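You operate a simulated robot arm through the tools that you are given. There is no shell and no other tool. Be economical: measure what you need, move in short steps, check, and stop when the job is done.

Carry out the task below with a simulated robot arm. There is one attempt and no reset: what you move stays moved.

TASK
Put the teal cap marked "3" from the plan bench top and the green jaw block on the tray with a white handle.
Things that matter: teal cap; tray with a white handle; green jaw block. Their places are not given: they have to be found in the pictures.

It is judged by the outcome, as a careful person would: the job done as asked, and still so three seconds after it is handed in. It fails if anything else is knocked over, pushed out of place, dropped, spilled or broken.

THE ROBOT
A 7-joint arm with a two-finger parallel gripper, fixed in place. Base frame: the origin is at the foot of the arm, x ahead of it, y to its left, z up; the work surface is at about z = 0. Lengths are in mm, angles in rad, forces in N, time in s.
With the tool pointing down near the work surface it reaches from about 240 to 620 mm from the base axis. Its first joint turns from -1.152 to 1.152 rad. Payload 2.6 kg.
Tool frame: the origin (TCP) lies between the finger pads and is the grasp point; the fingertips stand 30 mm ahead of it; z points along the fingers, y is the line along which they close. The gripper opens to 94 mm. The fingers are 28 mm wide and 10 mm thick; the gripper's body (50 by 96 mm) begins 55 mm behind the TCP.
Orientation is told as [roll, pitch, yaw] about the base's x, y, z axes, in that order, counted from this pose: with the fingers straight down and closing along the base's y, the tool's x points along the base's -x, its y along +y and its z along -z.

THE INTERFACE
- The arm moves only by the tool servo_tool. Its argument "plan" is a list of rows, each a list of 7 numbers: the shift along the tool's x, y, z in mm, then the turn, a rotation vector about the tool's x, y, z in rad, then the gripper command, from -1 (shut) to 1 (fully open), values between in proportion. In form: [[dx, dy, dz, ax, ay, az, claw], ...]. A call has 1 to 20 rows; each row shifts and turns the commanded pose from where the row before left it, along the tool's axes as they then stand. A row lasts 0.2 s, in which the tool goes at most 50 mm and 0.15 rad; a call with a longer step from one row to the next is refused whole, and so is a gripper value outside its range. A pose out of reach is approached as far as the arm can. The call stops where the force on the tool passes 40 N (or 10 N more than at its start, if that is more) or the arm is blocked; 0.2 s more then pass. The fingers move at their own pace (about 72 mm/s each) and stop on an object; they squeeze with about 36 N. The grip force told is the motor's: it shows also when the fingers shut on nothing. Time passes only in rows, and 0.2 s behind the last, so rows that do not move let the fingers close. It gives the time, the measured TCP pose, the force on the tool (base axes), the opening and the grip force at its end, in the units of the frame above (readings bear some noise).
- Cameras (640 x 400 px; columns grow to the right, rows downward): "scene" is fixed at [37.7, 435.9, 559.1]; the picture's right is [-0.74, -0.67, 0.00], its down [-0.41, 0.46, -0.79] and it looks along [0.53, -0.58, -0.62] (base axes); focal length 328 px, centre (320, 200). "wrist" rides on the gripper at [-37, 0, -58] in the tool frame; the picture's right is [0.00, -1.00, 0.00], its down [0.97, 0.00, -0.24] and it looks along [0.24, 0.00, 0.97] (tool axes); focal length 218 px, centre (320, 200).
- camera(camera): a new picture of that camera. No time passes.
- locate(camera, pixels): for up to 12 pixels [column, row] of the newest picture of that camera ("zoom" is the newest enlarged one), the place [x, y, z] in the base frame of the surface seen there, good to about 2 mm. No time passes.
- close_up(camera, box): a new picture of the part [left, top, right, bottom] of that camera's present view, enlarged. No time passes.
- sign_off(): hands the job in; it is judged then, once.

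Work in short steps. Measure before you move; look again where a grasp or a placing could have gone wrong, and mend it. You have 60 turns and 24 pictures in all, the two below and enlarged ones among them. Open the gripper and draw the arm clear of the work before you hand the job in, unless the task says otherwise; then end with one line.

The tools are called after "Call:" by a JSON object that holds its "fn" and its "kwargs". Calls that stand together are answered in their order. servo_tool: Moves the arm, as the interface text tells. Its arguments: {"type":"object","properties":{"plan":{"type":"array"}},"required":["plan"]} The other tools are called the same way: camera (camera) takes a picture; locate (camera, pixels) gives the place of the surface under pixels of a picture; close_up (camera, box) takes an enlarged picture of a part of a camera's view; sign_off () hands the job in.

At the start:

```text
time: 0.0
tool_pos: [405.7, 222.5, 252.2]
tcp_rot: [-0.001, -0.001, 0.0]
ft_force: [-0.4, -0.5, 0.1]
width: 93.8
grasp_force: 0.1
```

scene: 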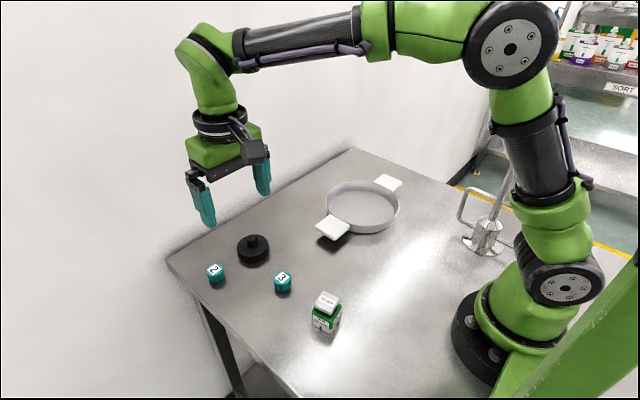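
wrist: 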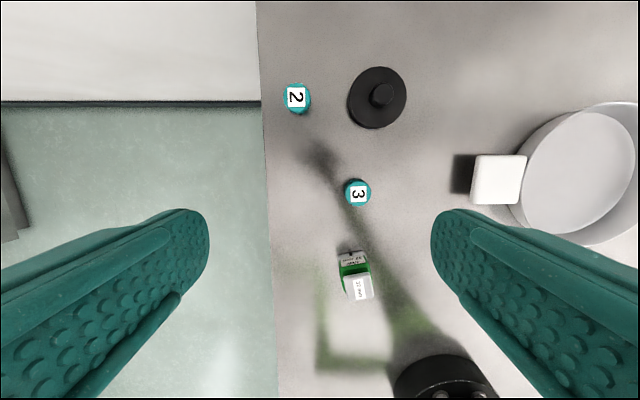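

The scene shows cap "3" near (283,281), the green block near (326,313) and the tray near (362,207). I'll zoom in on them and measure.

Call:
{"fn": "close_up", "kwargs": {"camera": "scene", "box": [200, 220, 360, 340]}}

Call:
{"fn": "locate", "kwargs": {"camera": "scene", "pixels": [[283, 277], [283, 290], [328, 298], [325, 325], [362, 210], [332, 227], [388, 183], [398, 200], [328, 200], [362, 185], [365, 230], [253, 240]]}}

Call:
{"fn": "locate", "kwargs": {"camera": "wrist", "pixels": [[358, 193], [355, 260], [358, 288], [342, 253], [365, 250], [348, 300], [374, 296], [580, 170], [498, 180], [526, 170], [338, 276], [373, 270]]}}

Call:
{"fn": "close_up", "kwargs": {"camera": "wrist", "box": [280, 150, 440, 310]}}

```text
3.33 times, centred on (280, 280) of scene
```

zoom: 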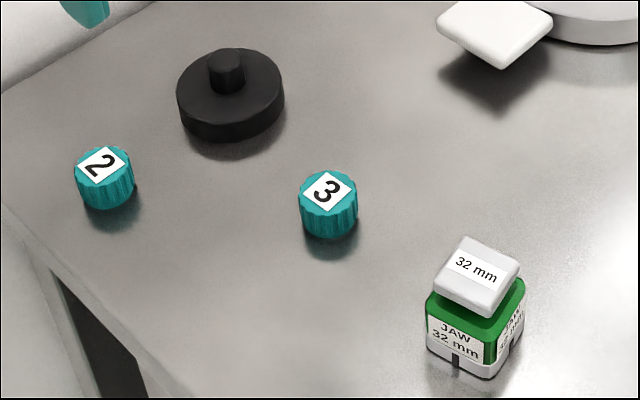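

```text
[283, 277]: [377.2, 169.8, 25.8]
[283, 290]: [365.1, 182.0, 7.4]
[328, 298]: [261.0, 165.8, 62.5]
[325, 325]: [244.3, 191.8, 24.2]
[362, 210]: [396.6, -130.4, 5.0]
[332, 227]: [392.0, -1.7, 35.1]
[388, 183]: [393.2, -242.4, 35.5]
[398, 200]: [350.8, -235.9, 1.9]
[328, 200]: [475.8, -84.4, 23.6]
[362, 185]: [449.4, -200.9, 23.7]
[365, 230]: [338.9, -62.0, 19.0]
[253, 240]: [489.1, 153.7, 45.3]
```

```text
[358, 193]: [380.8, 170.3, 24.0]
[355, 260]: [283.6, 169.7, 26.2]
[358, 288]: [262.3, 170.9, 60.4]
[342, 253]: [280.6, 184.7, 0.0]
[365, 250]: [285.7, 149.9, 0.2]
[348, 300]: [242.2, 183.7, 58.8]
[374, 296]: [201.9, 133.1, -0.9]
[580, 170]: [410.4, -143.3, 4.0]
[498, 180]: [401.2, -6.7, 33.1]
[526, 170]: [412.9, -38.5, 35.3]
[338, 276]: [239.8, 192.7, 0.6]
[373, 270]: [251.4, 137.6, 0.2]
```

```text
2.50 times, centred on (360, 230) of wrist
```

zoom: 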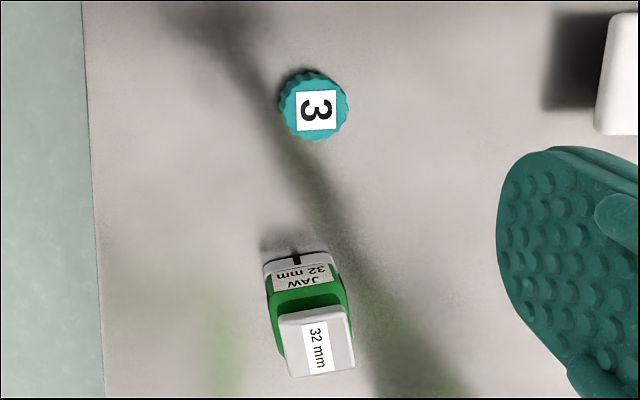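

Cap "3" is at about (380,170) with its top at z≈25. I'll move above it, descend part of the way and look again.

Call:
{"fn": "servo_tool", "kwargs": {"plan": [[13, -26, 0, 0, 0, 0, 1], [12.7, -26.5, 0, 0, 0, 0, 1], [0, 0, 40, 0, 0, 0, 1], [0, 0, 40, 0, 0, 0, 1], [0, 0, 40, 0, 0, 0, 1], [0, 0, 20, 0, 0, 0, 1], [0, 0, 0, 0, 0, 0, 0.2]]}}

Call:
{"fn": "camera", "kwargs": {"camera": "wrist"}}

```text
time: 1.6
tool_pos: [378.3, 169.0, 112.5]
tcp_rot: [0.001, 0.0, -0.002]
ft_force: [-0.4, -1.1, -0.1]
width: 56.6
grasp_force: 0.1
```

```text
19 pictures are left
```

wrist: 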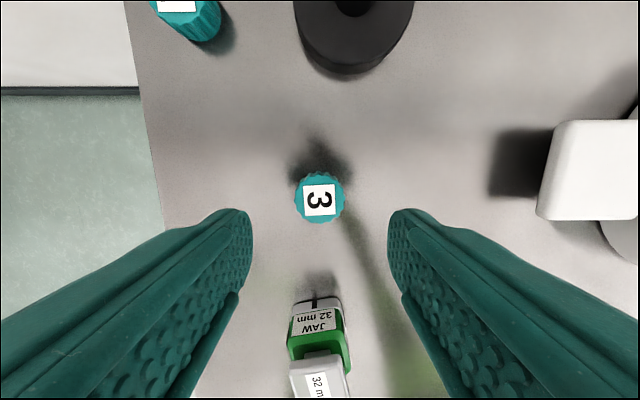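

Call:
{"fn": "locate", "kwargs": {"camera": "wrist", "pixels": [[320, 173], [320, 221], [297, 198], [342, 198], [320, 198], [291, 308], [340, 304], [315, 320]]}}

```text
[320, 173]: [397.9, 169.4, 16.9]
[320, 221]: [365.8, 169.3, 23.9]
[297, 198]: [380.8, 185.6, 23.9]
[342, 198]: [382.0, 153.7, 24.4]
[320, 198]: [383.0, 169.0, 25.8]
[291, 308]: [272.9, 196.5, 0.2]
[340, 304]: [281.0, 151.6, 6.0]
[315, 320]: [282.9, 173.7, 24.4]
```

The cap is about 33 mm across, centred at (382,169.4). I'll centre on it, descend, and grip.

Call:
{"fn": "servo_tool", "kwargs": {"plan": [[-3.5, 0.4, 20, 0, 0, 0, 0.3], [0, 0, 25, 0, 0, 0, 0.3], [0, 0, 20, 0, 0, 0, 0.3], [0, 0, 12, 0, 0, 0, 0.3], [0, 0, 0, 0, 0, 0, -1], [0, 0, 0, 0, 0, 0, -1], [0, 0, 0, 0, 0, 0, -1]]}}

```text
time: 3.2
tool_pos: [384.5, 170.6, 35.0]
tcp_rot: [0.0, 0.001, -0.001]
ft_force: [0.8, 0.3, -0.4]
width: 31.9
grasp_force: 36.0
```

Gripped at 31.9 mm. I'll lift, carry it over toward the tray and look down at it.

Call:
{"fn": "servo_tool", "kwargs": {"plan": [[0, 0, -30, 0, 0, 0, -1], [0, 0, -45, 0, 0, 0, -1], [0, 0, -45, 0, 0, 0, -1], [0, -40, -20, 0, 0, 0, -1], [0, -40, 0, 0, 0, 0, -1], [0, -40, 0, 0, 0, 0, -1], [0, -40, 0, 0, 0, 0, -1], [0, -40, 0, 0, 0, 0, -1], [0, -40, 0, 0, 0, 0, -1], [0, -40, 0, 0, 0, 0, -1], [0, 0, 0, 0, 0, 0, -1]]}}

Call:
{"fn": "camera", "kwargs": {"camera": "wrist"}}

```text
time: 5.6
tool_pos: [385.0, -110.6, 175.3]
tcp_rot: [0.0, 0.0, 0.001]
ft_force: [-0.6, 0.4, 0.3]
width: 31.5
grasp_force: 35.6
```

```text
18 pictures are left
```

wrist: 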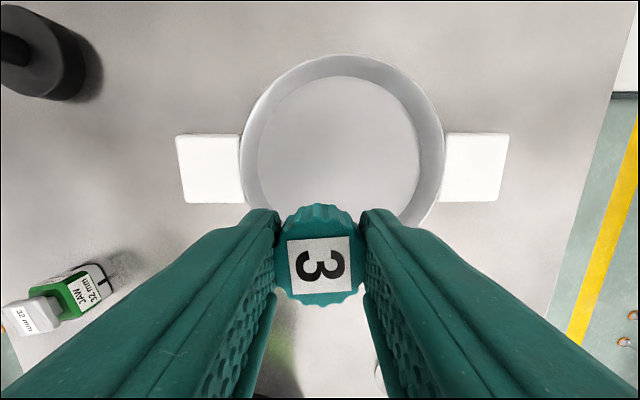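

Call:
{"fn": "locate", "kwargs": {"camera": "wrist", "pixels": [[342, 56], [343, 80], [240, 160], [443, 160], [260, 160], [418, 160], [340, 150], [340, 190], [264, 200], [420, 205]]}}

```text
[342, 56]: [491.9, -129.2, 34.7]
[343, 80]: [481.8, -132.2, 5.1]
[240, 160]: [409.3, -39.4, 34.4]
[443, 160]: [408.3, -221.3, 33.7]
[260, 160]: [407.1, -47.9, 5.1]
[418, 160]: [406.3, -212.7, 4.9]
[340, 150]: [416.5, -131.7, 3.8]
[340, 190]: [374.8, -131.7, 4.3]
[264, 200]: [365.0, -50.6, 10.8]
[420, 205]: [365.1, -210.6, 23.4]
```

The tray centre is about (400,-130), with floor z≈5, rim z≈35 and inner radius about 82. I'll set the cap at (435,-130).

Call:
{"fn": "servo_tool", "kwargs": {"plan": [[-25, -10, 0, 0, 0, 0, -1], [-25, -9.4, 0, 0, 0, 0, -1], [0, 0, 40, 0, 0, 0, -1], [0, 0, 40, 0, 0, 0, -1], [0, 0, 30, 0, 0, 0, -1], [0, 0, 15, 0, 0, 0, -1], [0, 0, 6, 0, 0, 0, -1], [0, 0, 2.5, 0, 0, 0, -1], [0, 0, 0, 0, 0, 0, -1]]}}

```text
time: 7.6
tool_pos: [433.5, -129.2, 41.5]
tcp_rot: [0.0, 0.0, 0.002]
ft_force: [0.8, 0.2, 0.1]
width: 31.7
grasp_force: 36.3
```

The cap is about 1 mm above the floor, so I'll ease it down, release it and rise.

Call:
{"fn": "servo_tool", "kwargs": {"plan": [[0, 0, 1, 0, 0, 0, -1], [0, 0, 0, 0, 0, 0, 0.1], [0, 0, 0, 0, 0, 0, 0.1], [0, 0, -20, 0, 0, 0, 0.1], [0, 0, -40, 0, 0, 0, 0.1], [0, 0, -40, 0, 0, 0, 0.1], [0, 0, -40, 0, 0, 0, 0.5], [25, 40, 0, 0, 0, 0, 1], [25, 40, 0, 0, 0, 0, 1], [25, 40, 0, 0, 0, 0, 1], [25, 40, 0, 0, 0, 0, 1], [25, 40, 0, 0, 0, 0, 1], [25, 40, 0, 0, 0, 0, 1], [15, 40, 0, 0, 0, 0, 1], [0, 20, 0, 0, 0, 0, 1], [0, 0, 0, 0, 0, 0, 1]]}}

Call:
{"fn": "camera", "kwargs": {"camera": "wrist"}}

Call:
{"fn": "camera", "kwargs": {"camera": "scene"}}

```text
time: 11.0
tool_pos: [266.9, 172.3, 181.6]
tcp_rot: [-0.001, 0.001, -0.001]
ft_force: [0.1, 0.2, -0.1]
width: 94.1
grasp_force: 0.0
```

```text
17 pictures are left
```

wrist: 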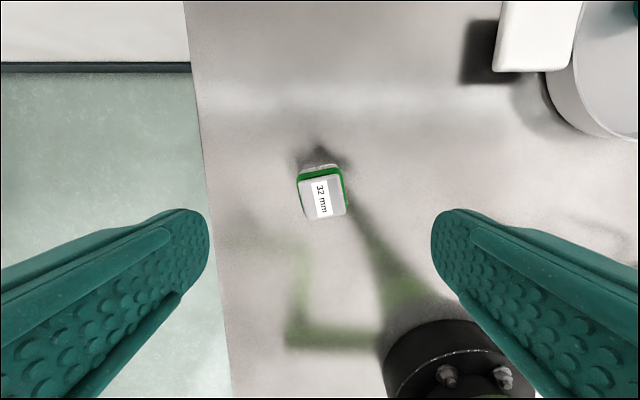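

```text
16 pictures are left
```

scene: 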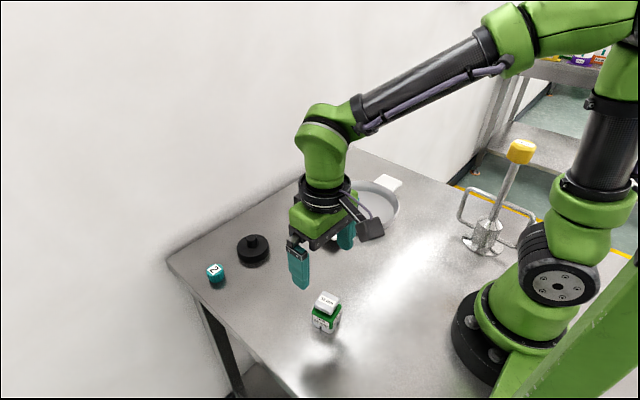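

Call:
{"fn": "close_up", "kwargs": {"camera": "wrist", "box": [280, 140, 370, 230]}}

```text
4.44 times, centred on (325, 185) of wrist
```

zoom: 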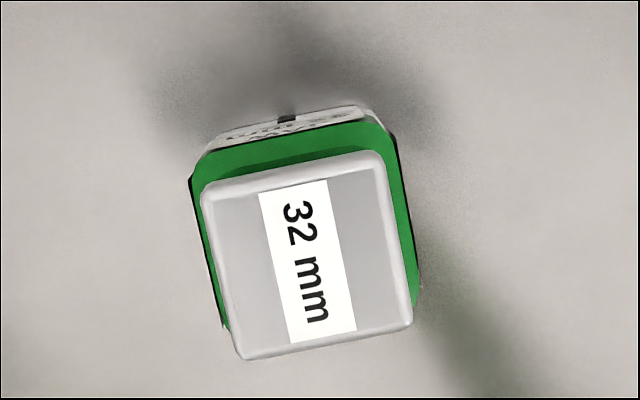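

Call:
{"fn": "locate", "kwargs": {"camera": "zoom", "pixels": [[208, 190], [376, 158], [408, 322], [240, 355], [306, 260], [200, 155], [378, 128], [198, 200], [394, 160], [410, 230], [213, 280]]}}

```text
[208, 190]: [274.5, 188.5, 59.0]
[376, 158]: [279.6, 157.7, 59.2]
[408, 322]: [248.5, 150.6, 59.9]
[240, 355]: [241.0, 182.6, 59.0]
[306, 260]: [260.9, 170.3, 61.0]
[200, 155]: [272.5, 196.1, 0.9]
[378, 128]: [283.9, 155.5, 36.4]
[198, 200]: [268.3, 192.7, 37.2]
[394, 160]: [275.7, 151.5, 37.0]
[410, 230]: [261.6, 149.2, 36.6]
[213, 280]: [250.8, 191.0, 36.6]
```

The block is centred at about (262,170.5) with yaw about +0.2, and the green body is about 42 mm wide. I'll align, descend to z≈38 and grip the body.

Call:
{"fn": "servo_tool", "kwargs": {"plan": [[4.9, -1.8, 0, 0, 0, 0, 1], [0, 0, 0, 0, 0, -0.1, 1], [0, 0, 0, 0, 0, -0.1, 1], [0, 0, 40, 0, 0, 0, 1], [0, 0, 40, 0, 0, 0, 1], [0, 0, 30, 0, 0, 0, 1], [0, 0, 0, 0, 0, 0, 0.7]]}}

Call:
{"fn": "camera", "kwargs": {"camera": "wrist"}}

Call:
{"fn": "close_up", "kwargs": {"camera": "scene", "box": [260, 220, 400, 360]}}

```text
time: 12.6
tool_pos: [263.1, 168.0, 69.2]
tcp_rot: [0.001, 0.0, 0.2]
ft_force: [-0.5, 0.4, -0.2]
width: 79.9
grasp_force: 0.1
```

```text
14 pictures are left
```

wrist: 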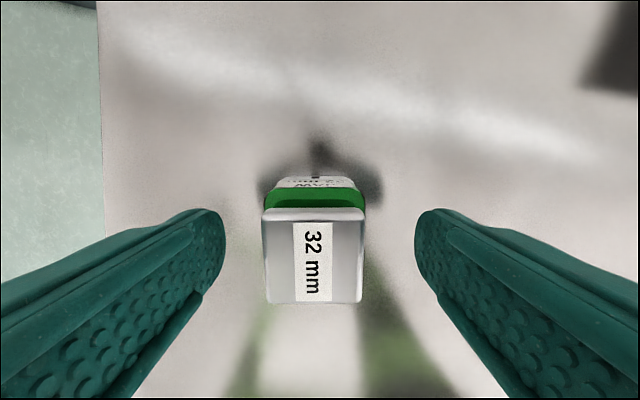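

```text
2.86 times, centred on (330, 290) of scene
```

zoom: 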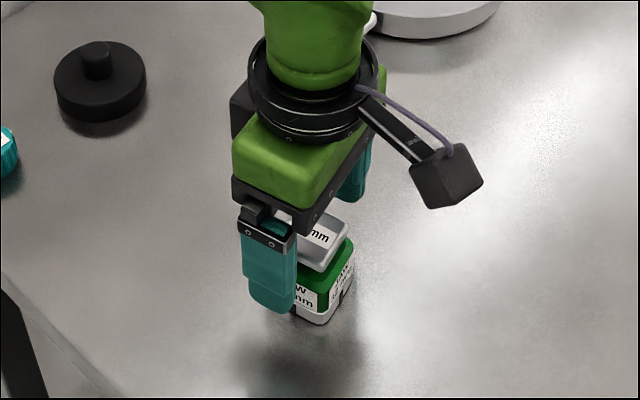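

The yaw matches and the block sits about 2.5 mm toward +y. I'll correct that, descend 31 mm and grip.

Call:
{"fn": "servo_tool", "kwargs": {"plan": [[0, 2.5, 10, 0, 0, 0, 0.7], [0, 0, 15, 0, 0, 0, 0.7], [0, 0, 6, 0, 0, 0, 0.7], [0, 0, 0, 0, 0, 0, -1], [0, 0, 0, 0, 0, 0, -1], [0, 0, 0, 0, 0, 0, -1], [0, 0, 0, 0, 0, 0, -1]]}}

```text
time: 14.2
tool_pos: [263.5, 170.8, 39.2]
tcp_rot: [0.001, 0.001, 0.199]
ft_force: [0.2, 0.2, 0.4]
width: 48.1
grasp_force: 35.8
```

It stopped at 48 mm, gripped. I'll lift a bit and check the hold.

Call:
{"fn": "servo_tool", "kwargs": {"plan": [[0, 0, -15, 0, 0, 0, -1], [0, 0, -40, 0, 0, 0, -1], [0, 0, -45, 0, 0, 0, -1], [0, 0, -40, 0, 0, 0, -1], [0, 0, 0, 0, 0, 0, -1]]}}

Call:
{"fn": "close_up", "kwargs": {"camera": "scene", "box": [220, 130, 420, 330]}}

Call:
{"fn": "camera", "kwargs": {"camera": "wrist"}}

```text
time: 15.4
tool_pos: [263.4, 171.8, 180.5]
tcp_rot: [-0.001, 0.0, 0.2]
ft_force: [0.3, 0.1, -2.0]
width: 48.0
grasp_force: 36.1
```

```text
2.00 times, centred on (320, 230) of scene
```

zoom: 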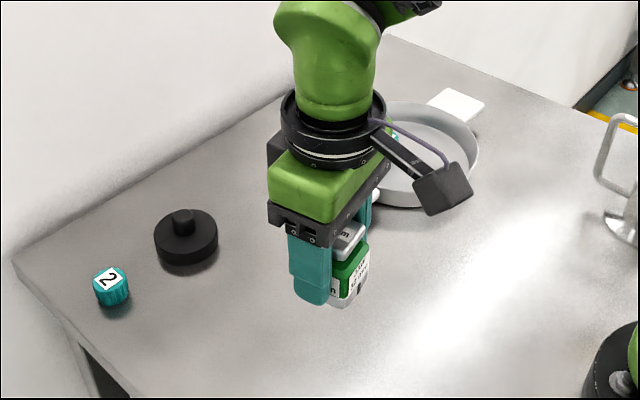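

```text
11 pictures are left
```

wrist: 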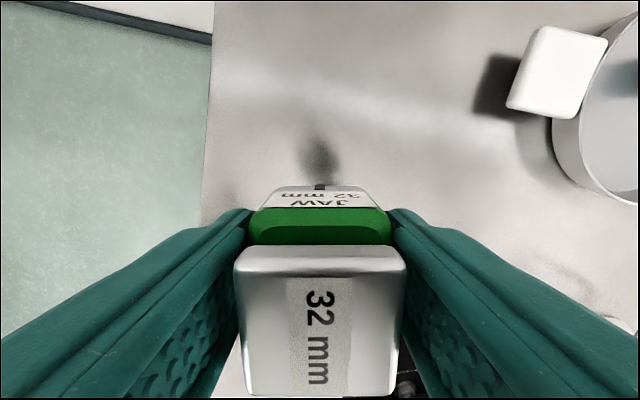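

It's held square. I'll straighten the yaw, carry it to (372,-130) and verify.

Call:
{"fn": "servo_tool", "kwargs": {"plan": [[0, 0, 0, 0, 0, 0.1, -1], [0, 0, 0, 0, 0, 0.1, -1], [-12, -34, 0, 0, 0, 0, -1], [-12, -34, 0, 0, 0, 0, -1], [-12, -34, 0, 0, 0, 0, -1], [-12, -34, 0, 0, 0, 0, -1], [-12, -34, 0, 0, 0, 0, -1], [-12, -34, 0, 0, 0, 0, -1], [-12, -34, 0, 0, 0, 0, -1], [-12, -34, 0, 0, 0, 0, -1], [-12, -29, 0, 0, 0, 0, -1], [0, 0, 0, 0, 0, 0, -1], [0, 0, 0, 0, 0, 0, -1]]}}

Call:
{"fn": "camera", "kwargs": {"camera": "wrist"}}

```text
time: 18.2
tool_pos: [371.3, -129.2, 180.3]
tcp_rot: [0.0, 0.0, 0.002]
ft_force: [-0.2, 0.7, -2.6]
width: 48.3
grasp_force: 35.8
```

```text
10 pictures are left
```

wrist: 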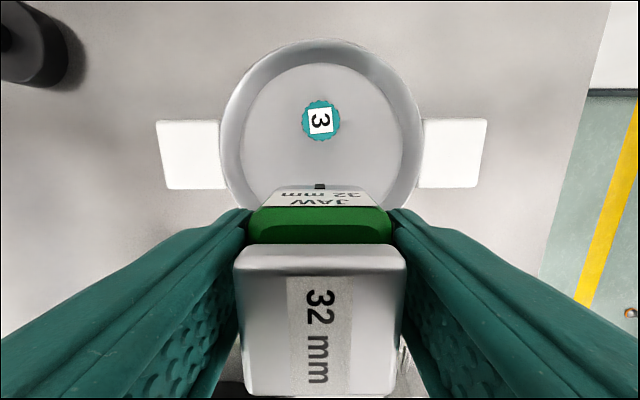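

Cap "3" sits upright in the tray with room beside it for the block. I'll lower the block.

Call:
{"fn": "servo_tool", "kwargs": {"plan": [[0, 0, 40, 0, 0, 0, -1], [0, 0, 40, 0, 0, 0, -1], [0, 0, 30, 0, 0, 0, -1], [0, 0, 15, 0, 0, 0, -1], [0, 0, 6, 0, 0, 0, -1], [0, 0, 3, 0, 0, 0, -1], [0, 0, 0, 0, 0, 0, -1]]}}

```text
time: 19.8
tool_pos: [371.7, -131.1, 45.0]
tcp_rot: [0.001, 0.001, 0.0]
ft_force: [0.1, -0.9, -2.8]
width: 47.9
grasp_force: 35.8
```

Call:
{"fn": "servo_tool", "kwargs": {"plan": [[0, 0, 1, 0, 0, 0, -1], [0, 0, 0.5, 0, 0, 0, -1], [0, 0, 0, 0, 0, 0, -1]]}}

```text
time: 20.6
tool_pos: [370.8, -130.4, 44.4]
tcp_rot: [0.001, 0.0, -0.001]
ft_force: [-0.4, 0.2, -2.1]
width: 48.0
grasp_force: 35.9
```

The force reading shows the weight is still on the arm, so I'll go down a fraction more.

Call:
{"fn": "servo_tool", "kwargs": {"plan": [[0, 0, 0.7, 0, 0, 0, -1], [0, 0, 0, 0, 0, 0, -1]]}}

```text
time: 21.2
tool_pos: [370.4, -129.7, 42.7]
tcp_rot: [0.001, 0.001, -0.001]
ft_force: [-1.1, 0.3, 3.8]
width: 48.0
grasp_force: 35.9
```

Contact is made (Fz changed to +3.8 N). I'll release, rise and draw clear.

Call:
{"fn": "servo_tool", "kwargs": {"plan": [[0, 0, 0, 0, 0, 0, 0.5], [0, 0, 0, 0, 0, 0, 0.5], [0, 0, -15, 0, 0, 0, 0.5], [0, 0, -40, 0, 0, 0, 0.5], [0, 0, -45, 0, 0, 0, 0.5], [0, 0, -45, 0, 0, 0, 0.5], [0, 0, -45, 0, 0, 0, 0.5], [0, 40, 0, 0, 0, 0, 0.5], [0, 40, 0, 0, 0, 0, 0.5], [0, 40, 0, 0, 0, 0, 0.5], [0, 40, 0, 0, 0, 0, 0.5], [0, 40, 0, 0, 0, 0, 0.5], [0, 40, 0, 0, 0, 0, 0.5], [0, 40, 0, 0, 0, 0, 0.5], [0, 40, 0, 0, 0, 0, 0.5], [0, 0, 0, 0, 0, 0, 0.5]]}}

Call:
{"fn": "camera", "kwargs": {"camera": "scene"}}

Call:
{"fn": "camera", "kwargs": {"camera": "wrist"}}

```text
time: 24.6
tool_pos: [372.8, 192.3, 234.6]
tcp_rot: [0.001, 0.0, 0.001]
ft_force: [0.0, 0.5, -0.1]
width: 70.6
grasp_force: 0.0
```

```text
9 pictures are left
```

scene: 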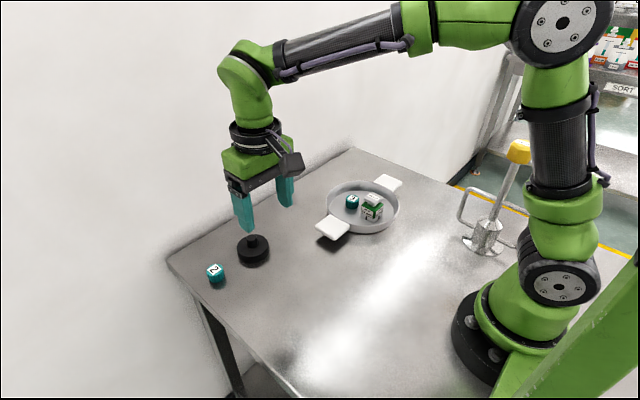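

```text
8 pictures are left
```

wrist: 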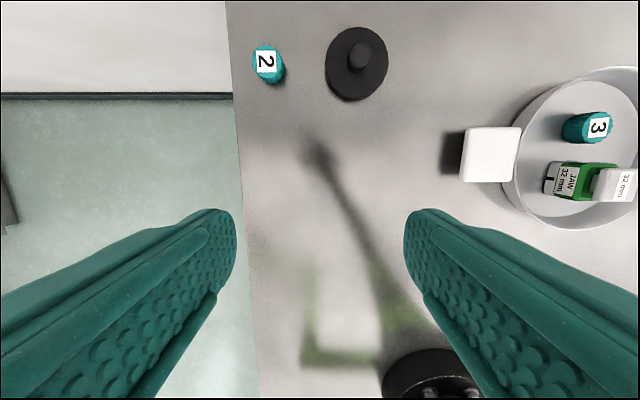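

Both objects look to be in the tray. I'll check with one close-up.

Call:
{"fn": "close_up", "kwargs": {"camera": "scene", "box": [310, 165, 410, 245]}}

```text
5.00 times, centred on (360, 205) of scene
```

zoom: 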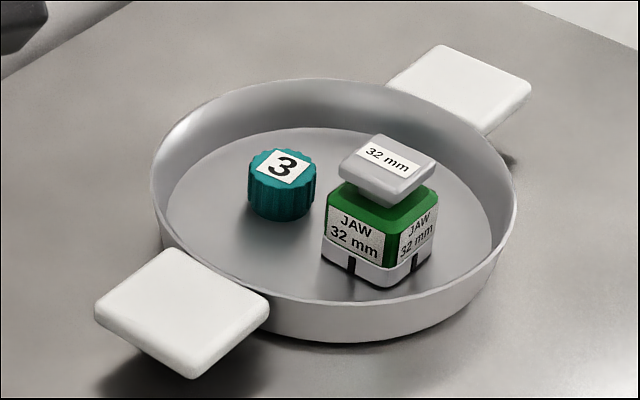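

Both stand upright in the tray, everything else is in place, and the arm is clear. I'm handing in.

Call:
{"fn": "sign_off", "kwargs": {}}

```text
The job is handed in.
```

The teal cap "3" and the green jaw block are both standing upright in the tray with the white handles, and I handed the job in with the gripper open and the arm clear.
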